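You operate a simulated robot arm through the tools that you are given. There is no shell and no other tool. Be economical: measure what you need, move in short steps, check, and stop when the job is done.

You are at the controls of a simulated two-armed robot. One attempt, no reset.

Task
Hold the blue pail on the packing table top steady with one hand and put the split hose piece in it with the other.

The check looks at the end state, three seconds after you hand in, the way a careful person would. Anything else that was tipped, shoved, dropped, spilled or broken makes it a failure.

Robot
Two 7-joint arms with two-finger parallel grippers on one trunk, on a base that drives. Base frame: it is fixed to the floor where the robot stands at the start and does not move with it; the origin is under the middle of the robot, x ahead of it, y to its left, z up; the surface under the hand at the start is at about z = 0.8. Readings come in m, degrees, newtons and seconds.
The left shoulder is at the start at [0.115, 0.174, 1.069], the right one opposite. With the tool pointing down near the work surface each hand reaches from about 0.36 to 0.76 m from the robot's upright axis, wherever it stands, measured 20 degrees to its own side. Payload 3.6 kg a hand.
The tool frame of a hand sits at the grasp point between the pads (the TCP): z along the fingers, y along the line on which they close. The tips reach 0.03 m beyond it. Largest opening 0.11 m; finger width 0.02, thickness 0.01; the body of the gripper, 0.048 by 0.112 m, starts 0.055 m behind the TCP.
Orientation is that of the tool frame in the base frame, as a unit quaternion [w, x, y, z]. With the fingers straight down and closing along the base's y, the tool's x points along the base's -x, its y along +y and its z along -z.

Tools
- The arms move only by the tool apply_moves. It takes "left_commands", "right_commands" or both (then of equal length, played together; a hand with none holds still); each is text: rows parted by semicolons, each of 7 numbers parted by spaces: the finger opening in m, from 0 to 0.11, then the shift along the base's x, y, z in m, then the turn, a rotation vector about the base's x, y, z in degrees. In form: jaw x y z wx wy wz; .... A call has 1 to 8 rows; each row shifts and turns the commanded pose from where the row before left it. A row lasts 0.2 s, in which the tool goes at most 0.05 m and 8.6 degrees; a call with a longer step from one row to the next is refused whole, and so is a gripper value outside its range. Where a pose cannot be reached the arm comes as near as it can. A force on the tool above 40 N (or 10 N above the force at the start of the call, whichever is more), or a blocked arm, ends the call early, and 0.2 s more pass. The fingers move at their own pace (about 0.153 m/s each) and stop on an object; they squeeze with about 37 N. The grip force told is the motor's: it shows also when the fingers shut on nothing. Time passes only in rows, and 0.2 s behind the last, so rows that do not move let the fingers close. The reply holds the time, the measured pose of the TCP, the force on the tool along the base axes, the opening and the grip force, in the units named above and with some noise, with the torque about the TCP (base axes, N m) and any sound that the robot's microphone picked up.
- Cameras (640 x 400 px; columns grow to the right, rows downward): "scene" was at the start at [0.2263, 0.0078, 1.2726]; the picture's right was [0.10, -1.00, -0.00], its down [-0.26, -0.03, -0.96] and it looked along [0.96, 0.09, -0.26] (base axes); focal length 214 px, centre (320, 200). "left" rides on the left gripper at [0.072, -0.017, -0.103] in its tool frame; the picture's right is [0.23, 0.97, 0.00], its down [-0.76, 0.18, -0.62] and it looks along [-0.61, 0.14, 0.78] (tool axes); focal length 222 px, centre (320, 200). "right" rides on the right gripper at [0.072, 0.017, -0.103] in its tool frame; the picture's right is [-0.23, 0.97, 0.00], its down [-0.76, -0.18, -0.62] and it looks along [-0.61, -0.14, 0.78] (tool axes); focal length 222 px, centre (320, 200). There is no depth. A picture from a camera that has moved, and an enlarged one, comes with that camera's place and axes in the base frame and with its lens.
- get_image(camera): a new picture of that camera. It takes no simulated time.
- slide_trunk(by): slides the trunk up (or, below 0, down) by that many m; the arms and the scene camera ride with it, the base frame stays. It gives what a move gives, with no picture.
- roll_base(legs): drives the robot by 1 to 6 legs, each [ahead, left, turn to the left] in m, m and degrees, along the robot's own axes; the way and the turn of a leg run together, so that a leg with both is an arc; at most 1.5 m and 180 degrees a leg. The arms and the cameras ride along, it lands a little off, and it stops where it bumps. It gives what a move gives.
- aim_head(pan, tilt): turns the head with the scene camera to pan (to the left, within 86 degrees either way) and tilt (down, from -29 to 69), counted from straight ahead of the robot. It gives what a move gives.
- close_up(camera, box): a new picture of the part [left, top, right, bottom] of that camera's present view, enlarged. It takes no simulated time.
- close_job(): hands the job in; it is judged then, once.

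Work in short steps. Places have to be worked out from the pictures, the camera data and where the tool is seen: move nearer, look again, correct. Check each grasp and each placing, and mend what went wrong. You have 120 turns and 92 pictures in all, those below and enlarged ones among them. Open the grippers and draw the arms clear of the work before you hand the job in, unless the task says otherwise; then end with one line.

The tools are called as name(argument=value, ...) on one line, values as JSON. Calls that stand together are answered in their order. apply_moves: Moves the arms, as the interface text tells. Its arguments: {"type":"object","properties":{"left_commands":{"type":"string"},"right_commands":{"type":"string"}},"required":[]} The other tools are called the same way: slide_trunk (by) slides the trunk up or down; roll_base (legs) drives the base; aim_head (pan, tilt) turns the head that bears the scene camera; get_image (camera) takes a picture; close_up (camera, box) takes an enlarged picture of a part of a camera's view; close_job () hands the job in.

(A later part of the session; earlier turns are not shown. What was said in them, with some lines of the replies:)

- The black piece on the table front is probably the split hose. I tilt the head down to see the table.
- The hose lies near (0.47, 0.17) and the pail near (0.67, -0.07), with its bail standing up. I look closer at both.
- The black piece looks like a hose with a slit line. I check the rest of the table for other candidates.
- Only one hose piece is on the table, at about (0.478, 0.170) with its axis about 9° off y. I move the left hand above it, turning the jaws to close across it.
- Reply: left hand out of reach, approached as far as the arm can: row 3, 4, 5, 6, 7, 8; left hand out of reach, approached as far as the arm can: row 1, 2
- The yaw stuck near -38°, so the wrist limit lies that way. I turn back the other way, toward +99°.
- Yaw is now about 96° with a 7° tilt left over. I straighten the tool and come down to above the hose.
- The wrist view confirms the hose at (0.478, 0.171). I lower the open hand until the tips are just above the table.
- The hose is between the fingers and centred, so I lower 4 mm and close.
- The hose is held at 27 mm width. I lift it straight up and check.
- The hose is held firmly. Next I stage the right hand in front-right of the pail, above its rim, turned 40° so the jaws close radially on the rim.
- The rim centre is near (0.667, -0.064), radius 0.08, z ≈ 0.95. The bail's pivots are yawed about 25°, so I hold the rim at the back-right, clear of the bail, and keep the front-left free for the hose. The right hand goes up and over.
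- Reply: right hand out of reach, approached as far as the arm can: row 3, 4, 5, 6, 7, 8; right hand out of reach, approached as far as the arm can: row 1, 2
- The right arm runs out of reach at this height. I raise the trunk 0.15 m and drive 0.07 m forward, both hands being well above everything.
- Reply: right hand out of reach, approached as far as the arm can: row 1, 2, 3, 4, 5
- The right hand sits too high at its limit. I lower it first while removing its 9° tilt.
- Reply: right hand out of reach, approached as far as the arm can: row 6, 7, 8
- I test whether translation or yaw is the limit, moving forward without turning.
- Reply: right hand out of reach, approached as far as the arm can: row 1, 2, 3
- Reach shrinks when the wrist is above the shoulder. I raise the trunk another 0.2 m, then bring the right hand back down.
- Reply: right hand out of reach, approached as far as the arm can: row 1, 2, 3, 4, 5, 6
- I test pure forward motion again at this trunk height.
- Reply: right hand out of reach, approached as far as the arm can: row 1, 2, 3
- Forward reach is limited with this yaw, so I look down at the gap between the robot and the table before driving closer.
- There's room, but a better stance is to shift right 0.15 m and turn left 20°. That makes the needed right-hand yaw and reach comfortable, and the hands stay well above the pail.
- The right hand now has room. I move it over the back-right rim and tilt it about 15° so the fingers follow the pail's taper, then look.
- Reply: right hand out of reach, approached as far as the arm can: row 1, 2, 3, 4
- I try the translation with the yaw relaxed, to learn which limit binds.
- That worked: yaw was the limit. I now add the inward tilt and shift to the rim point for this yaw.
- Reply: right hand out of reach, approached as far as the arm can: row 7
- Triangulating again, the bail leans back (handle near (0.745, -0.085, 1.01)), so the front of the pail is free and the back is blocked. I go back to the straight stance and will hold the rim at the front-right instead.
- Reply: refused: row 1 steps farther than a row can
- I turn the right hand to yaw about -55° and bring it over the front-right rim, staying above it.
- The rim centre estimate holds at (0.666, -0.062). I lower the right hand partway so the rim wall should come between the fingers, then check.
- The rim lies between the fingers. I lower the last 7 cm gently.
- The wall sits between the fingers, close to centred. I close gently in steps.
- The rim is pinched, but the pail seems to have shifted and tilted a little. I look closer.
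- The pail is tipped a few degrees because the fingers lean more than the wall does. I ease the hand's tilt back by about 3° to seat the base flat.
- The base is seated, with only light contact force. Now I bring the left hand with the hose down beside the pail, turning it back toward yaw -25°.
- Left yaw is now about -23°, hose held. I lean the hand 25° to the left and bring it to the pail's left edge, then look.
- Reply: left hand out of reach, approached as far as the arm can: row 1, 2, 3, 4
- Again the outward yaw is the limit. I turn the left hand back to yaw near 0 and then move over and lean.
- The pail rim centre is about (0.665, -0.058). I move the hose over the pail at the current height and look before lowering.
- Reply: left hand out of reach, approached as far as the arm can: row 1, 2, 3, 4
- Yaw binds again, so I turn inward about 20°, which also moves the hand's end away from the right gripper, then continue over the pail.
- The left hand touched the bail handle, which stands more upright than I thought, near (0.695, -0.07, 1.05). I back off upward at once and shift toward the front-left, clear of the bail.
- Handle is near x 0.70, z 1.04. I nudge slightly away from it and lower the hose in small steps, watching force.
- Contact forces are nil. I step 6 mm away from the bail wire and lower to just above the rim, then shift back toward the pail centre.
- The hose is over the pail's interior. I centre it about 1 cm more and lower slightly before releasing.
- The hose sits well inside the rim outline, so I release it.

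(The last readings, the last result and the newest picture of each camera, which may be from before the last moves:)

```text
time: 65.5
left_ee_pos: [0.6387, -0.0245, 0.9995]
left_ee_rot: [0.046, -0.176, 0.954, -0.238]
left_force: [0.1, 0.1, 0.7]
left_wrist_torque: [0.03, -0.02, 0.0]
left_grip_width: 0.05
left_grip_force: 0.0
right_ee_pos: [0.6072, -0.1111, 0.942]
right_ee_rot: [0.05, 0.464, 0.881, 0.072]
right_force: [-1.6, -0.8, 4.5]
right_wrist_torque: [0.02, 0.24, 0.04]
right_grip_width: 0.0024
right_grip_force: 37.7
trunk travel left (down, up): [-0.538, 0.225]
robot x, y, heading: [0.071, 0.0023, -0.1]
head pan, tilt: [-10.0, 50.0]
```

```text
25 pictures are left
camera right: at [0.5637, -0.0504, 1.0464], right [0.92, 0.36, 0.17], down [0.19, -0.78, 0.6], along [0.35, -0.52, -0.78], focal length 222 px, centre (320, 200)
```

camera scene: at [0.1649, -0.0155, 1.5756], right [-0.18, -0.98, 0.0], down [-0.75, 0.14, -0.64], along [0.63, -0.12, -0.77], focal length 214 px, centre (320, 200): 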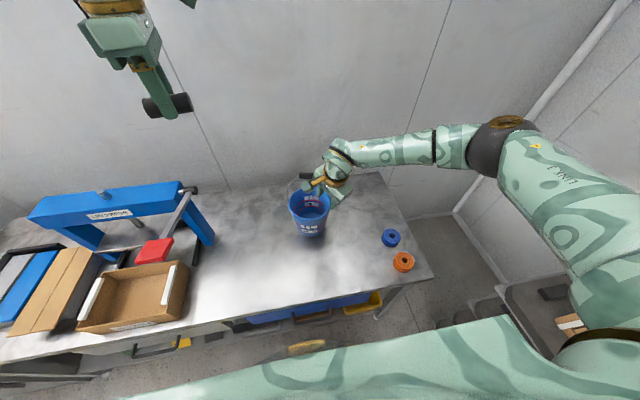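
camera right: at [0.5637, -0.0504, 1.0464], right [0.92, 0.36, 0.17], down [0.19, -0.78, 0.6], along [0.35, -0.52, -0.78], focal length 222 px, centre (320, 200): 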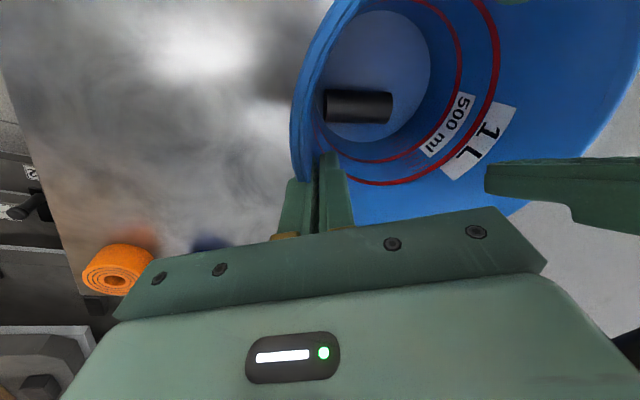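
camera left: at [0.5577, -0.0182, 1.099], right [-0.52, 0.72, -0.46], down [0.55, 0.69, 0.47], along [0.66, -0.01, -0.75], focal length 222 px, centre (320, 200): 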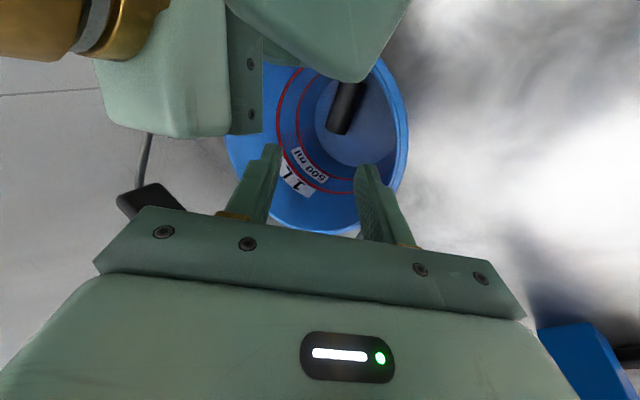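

The hose lies on the pail's floor. I withdraw the left hand up and to the left, along the way it came.

apply_moves(left_commands="0.04 -0.006 0.006 0.012 0 0 0; 0.03 -0.004 0.004 0.025 0 0 0; 0.03 0 0 0.03 0 0 0; 0.03 0 0 0.035 0 0 0; 0.03 -0.005 0.03 0.015 0 0 0; 0.03 -0.015 0.04 0.01 0 0 0; 0.03 -0.02 0.04 0 0 0 0; 0.03 -0.02 0.04 0 0 0 0")

close_up(camera="scene", box=[230, 120, 390, 260])

get_image(camera="right")

```text
time: 67.3
left_ee_pos: [0.5672, 0.1347, 1.1243]
left_ee_rot: [0.046, -0.175, 0.954, -0.239]
left_force: [-0.6, 0.2, 0.4]
left_wrist_torque: [-0.06, 0.01, -0.03]
left_grip_width: 0.03
left_grip_force: 0.1
right_ee_pos: [0.6071, -0.1106, 0.943]
right_ee_rot: [0.05, 0.465, 0.881, 0.072]
right_force: [-1.8, -1.4, 4.9]
right_wrist_torque: [-0.02, 0.25, 0.02]
right_grip_width: 0.0027
right_grip_force: 37.5
trunk travel left (down, up): [-0.538, 0.225]
robot x, y, heading: [0.0705, 0.0013, -0.5]
head pan, tilt: [-10.0, 50.0]
```

```text
2.86 times, centred on (310, 190) of scene
camera zoom: at [0.1642, -0.0135, 1.5756], right [-0.18, -0.98, 0.0], down [-0.75, 0.14, -0.64], along [0.63, -0.12, -0.77], focal length 613 px, centre (349, 229)
```

zoom: 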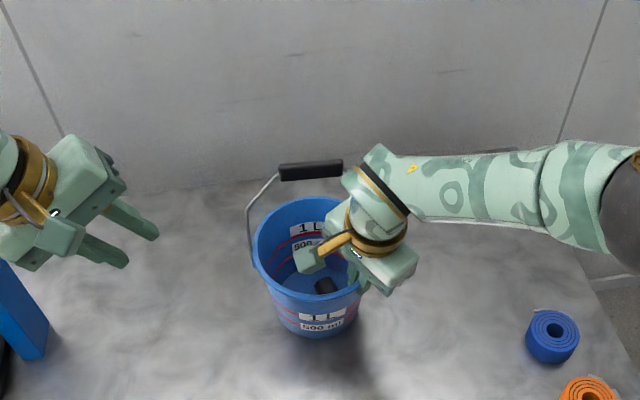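

```text
23 pictures are left
camera right: at [0.5634, -0.0495, 1.0463], right [0.92, 0.36, 0.17], down [0.19, -0.78, 0.6], along [0.35, -0.52, -0.78], focal length 222 px, centre (320, 200)
```

right: 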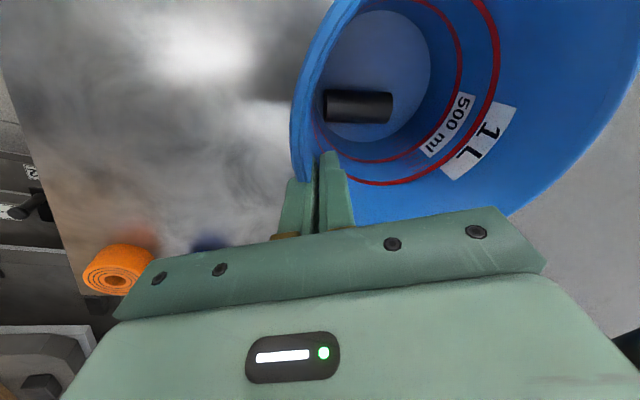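

Pail upright with the hose inside. I open the right hand gently and withdraw along its finger axis.

apply_moves(right_commands="0.006 0 0 0.001 0 0 0; 0.015 0 0 0 0 0 0; 0.03 0 0 0 0 0 0; 0.045 0 0 0 0 0 0; 0.045 0 0 0 0 0 0")

get_image(camera="right")

```text
time: 68.5
left_ee_pos: [0.5679, 0.1338, 1.1238]
left_ee_rot: [0.046, -0.176, 0.954, -0.238]
left_force: [0.1, -0.4, -0.2]
left_wrist_torque: [0.01, 0.0, -0.02]
left_grip_width: 0.0299
left_grip_force: 0.0
right_ee_pos: [0.6074, -0.1103, 0.9438]
right_ee_rot: [0.05, 0.464, 0.881, 0.073]
right_force: [0.0, 0.2, -0.4]
right_wrist_torque: [-0.01, 0.02, 0.0]
right_grip_width: 0.0452
right_grip_force: 0.0
trunk travel left (down, up): [-0.538, 0.225]
robot x, y, heading: [0.0698, 0.0019, -0.2]
head pan, tilt: [-10.0, 50.0]
```

```text
22 pictures are left
camera right: at [0.5638, -0.0502, 1.0473], right [0.92, 0.36, 0.17], down [0.19, -0.78, 0.6], along [0.35, -0.52, -0.78], focal length 222 px, centre (320, 200)
```

right: 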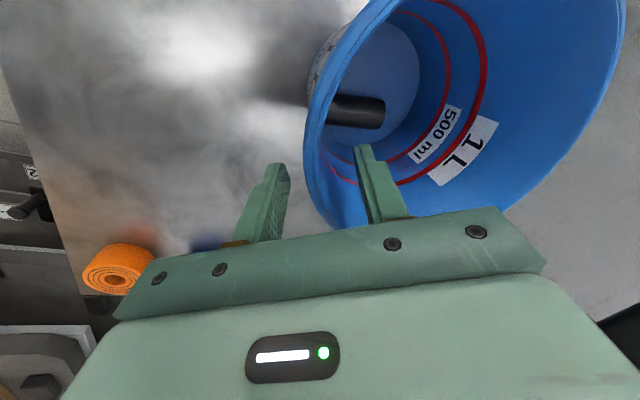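

The pail settled, and both fingers are clear of the wall. I withdraw the right hand.

apply_moves(right_commands="0.045 -0.002 -0.001 0.015 0 0 0; 0.045 -0.003 -0.0015 0.02 0 0 0; 0.045 -0.005 -0.0025 0.03 0 0 0; 0.045 -0.006 -0.003 0.035 0 0 0; 0.045 -0.02 -0.02 0.02 0 0 0; 0.045 -0.03 -0.03 0 0 0 0; 0.045 -0.03 -0.03 0 0 0 0; 0.045 -0.02 -0.03 0 0 0 0")

get_image(camera="scene")

close_up(camera="scene", box=[250, 140, 370, 250])

```text
time: 70.3
left_ee_pos: [0.5682, 0.1336, 1.1239]
left_ee_rot: [0.046, -0.176, 0.954, -0.238]
left_force: [0.4, -0.9, -0.3]
left_wrist_torque: [-0.01, -0.03, 0.02]
left_grip_width: 0.0297
left_grip_force: 0.1
right_ee_pos: [0.4883, -0.2295, 1.0632]
right_ee_rot: [0.049, 0.464, 0.881, 0.074]
right_force: [-0.8, -0.3, -0.2]
right_wrist_torque: [-0.03, -0.02, 0.0]
right_grip_width: 0.0453
right_grip_force: 0.1
trunk travel left (down, up): [-0.538, 0.225]
robot x, y, heading: [0.0686, -0.0007, -0.6]
head pan, tilt: [-10.0, 50.0]
```

```text
21 pictures are left
camera scene: at [0.164, -0.0166, 1.5756], right [-0.18, -0.98, 0.0], down [-0.75, 0.14, -0.64], along [0.63, -0.12, -0.77], focal length 214 px, centre (320, 200)
```

scene: 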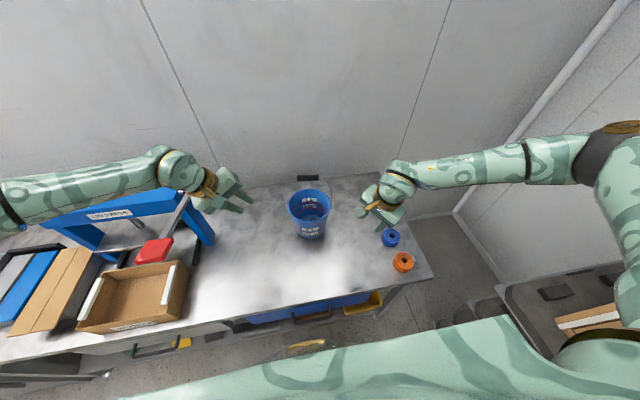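

```text
3.64 times, centred on (310, 195) of scene
camera zoom: at [0.164, -0.0166, 1.5756], right [-0.18, -0.98, 0.0], down [-0.75, 0.14, -0.64], along [0.63, -0.12, -0.77], focal length 780 px, centre (356, 218)
```

zoom: 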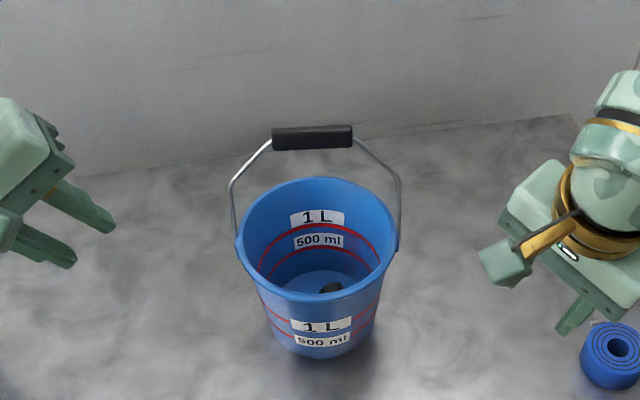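

The pail stands upright with the hose inside and nothing else has moved. I open both grippers and raise the arms a little further clear.

apply_moves(left_commands="0.06 0 0.01 0.03 0 0 0; 0.1 0 0.01 0.03 0 0 0; 0.1 0 0 0 0 0 0", right_commands="0.06 -0.01 0 0.03 0 0 0; 0.1 -0.01 0 0.03 0 0 0; 0.1 0 0 0 0 0 0")

get_image(camera="scene")

```text
time: 71.1
left_ee_pos: [0.5713, 0.1547, 1.1845]
left_ee_rot: [0.047, -0.176, 0.954, -0.238]
left_force: [1.1, 0.1, -0.7]
left_wrist_torque: [0.0, 0.0, -0.02]
left_grip_width: 0.1
left_grip_force: 0.1
right_ee_pos: [0.47, -0.2311, 1.1242]
right_ee_rot: [0.049, 0.464, 0.881, 0.073]
right_force: [0.6, 0.1, 0.0]
right_wrist_torque: [0.01, 0.03, 0.01]
right_grip_width: 0.1001
right_grip_force: 0.0
trunk travel left (down, up): [-0.538, 0.225]
robot x, y, heading: [0.0742, -0.0002, -0.5]
head pan, tilt: [-10.0, 50.0]
```

```text
19 pictures are left
camera scene: at [0.1662, -0.0151, 1.5754], right [-0.18, -0.98, 0.0], down [-0.75, 0.14, -0.64], along [0.63, -0.12, -0.77], focal length 214 px, centre (320, 200)
```

scene: 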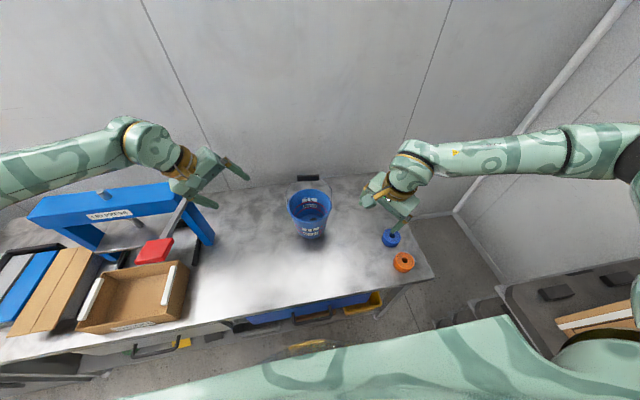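

Both hands are open and clear, and the scene is in order, so I hand the job in.

close_job()

```text
The job is handed in.
```

The split hose piece is in the blue pail: the right hand held the rim while the left let the hose go. The pail stands upright about 1 cm from where it was, and the left hand bumped its handle once without visible harm. Nothing else on the table appears to have moved.
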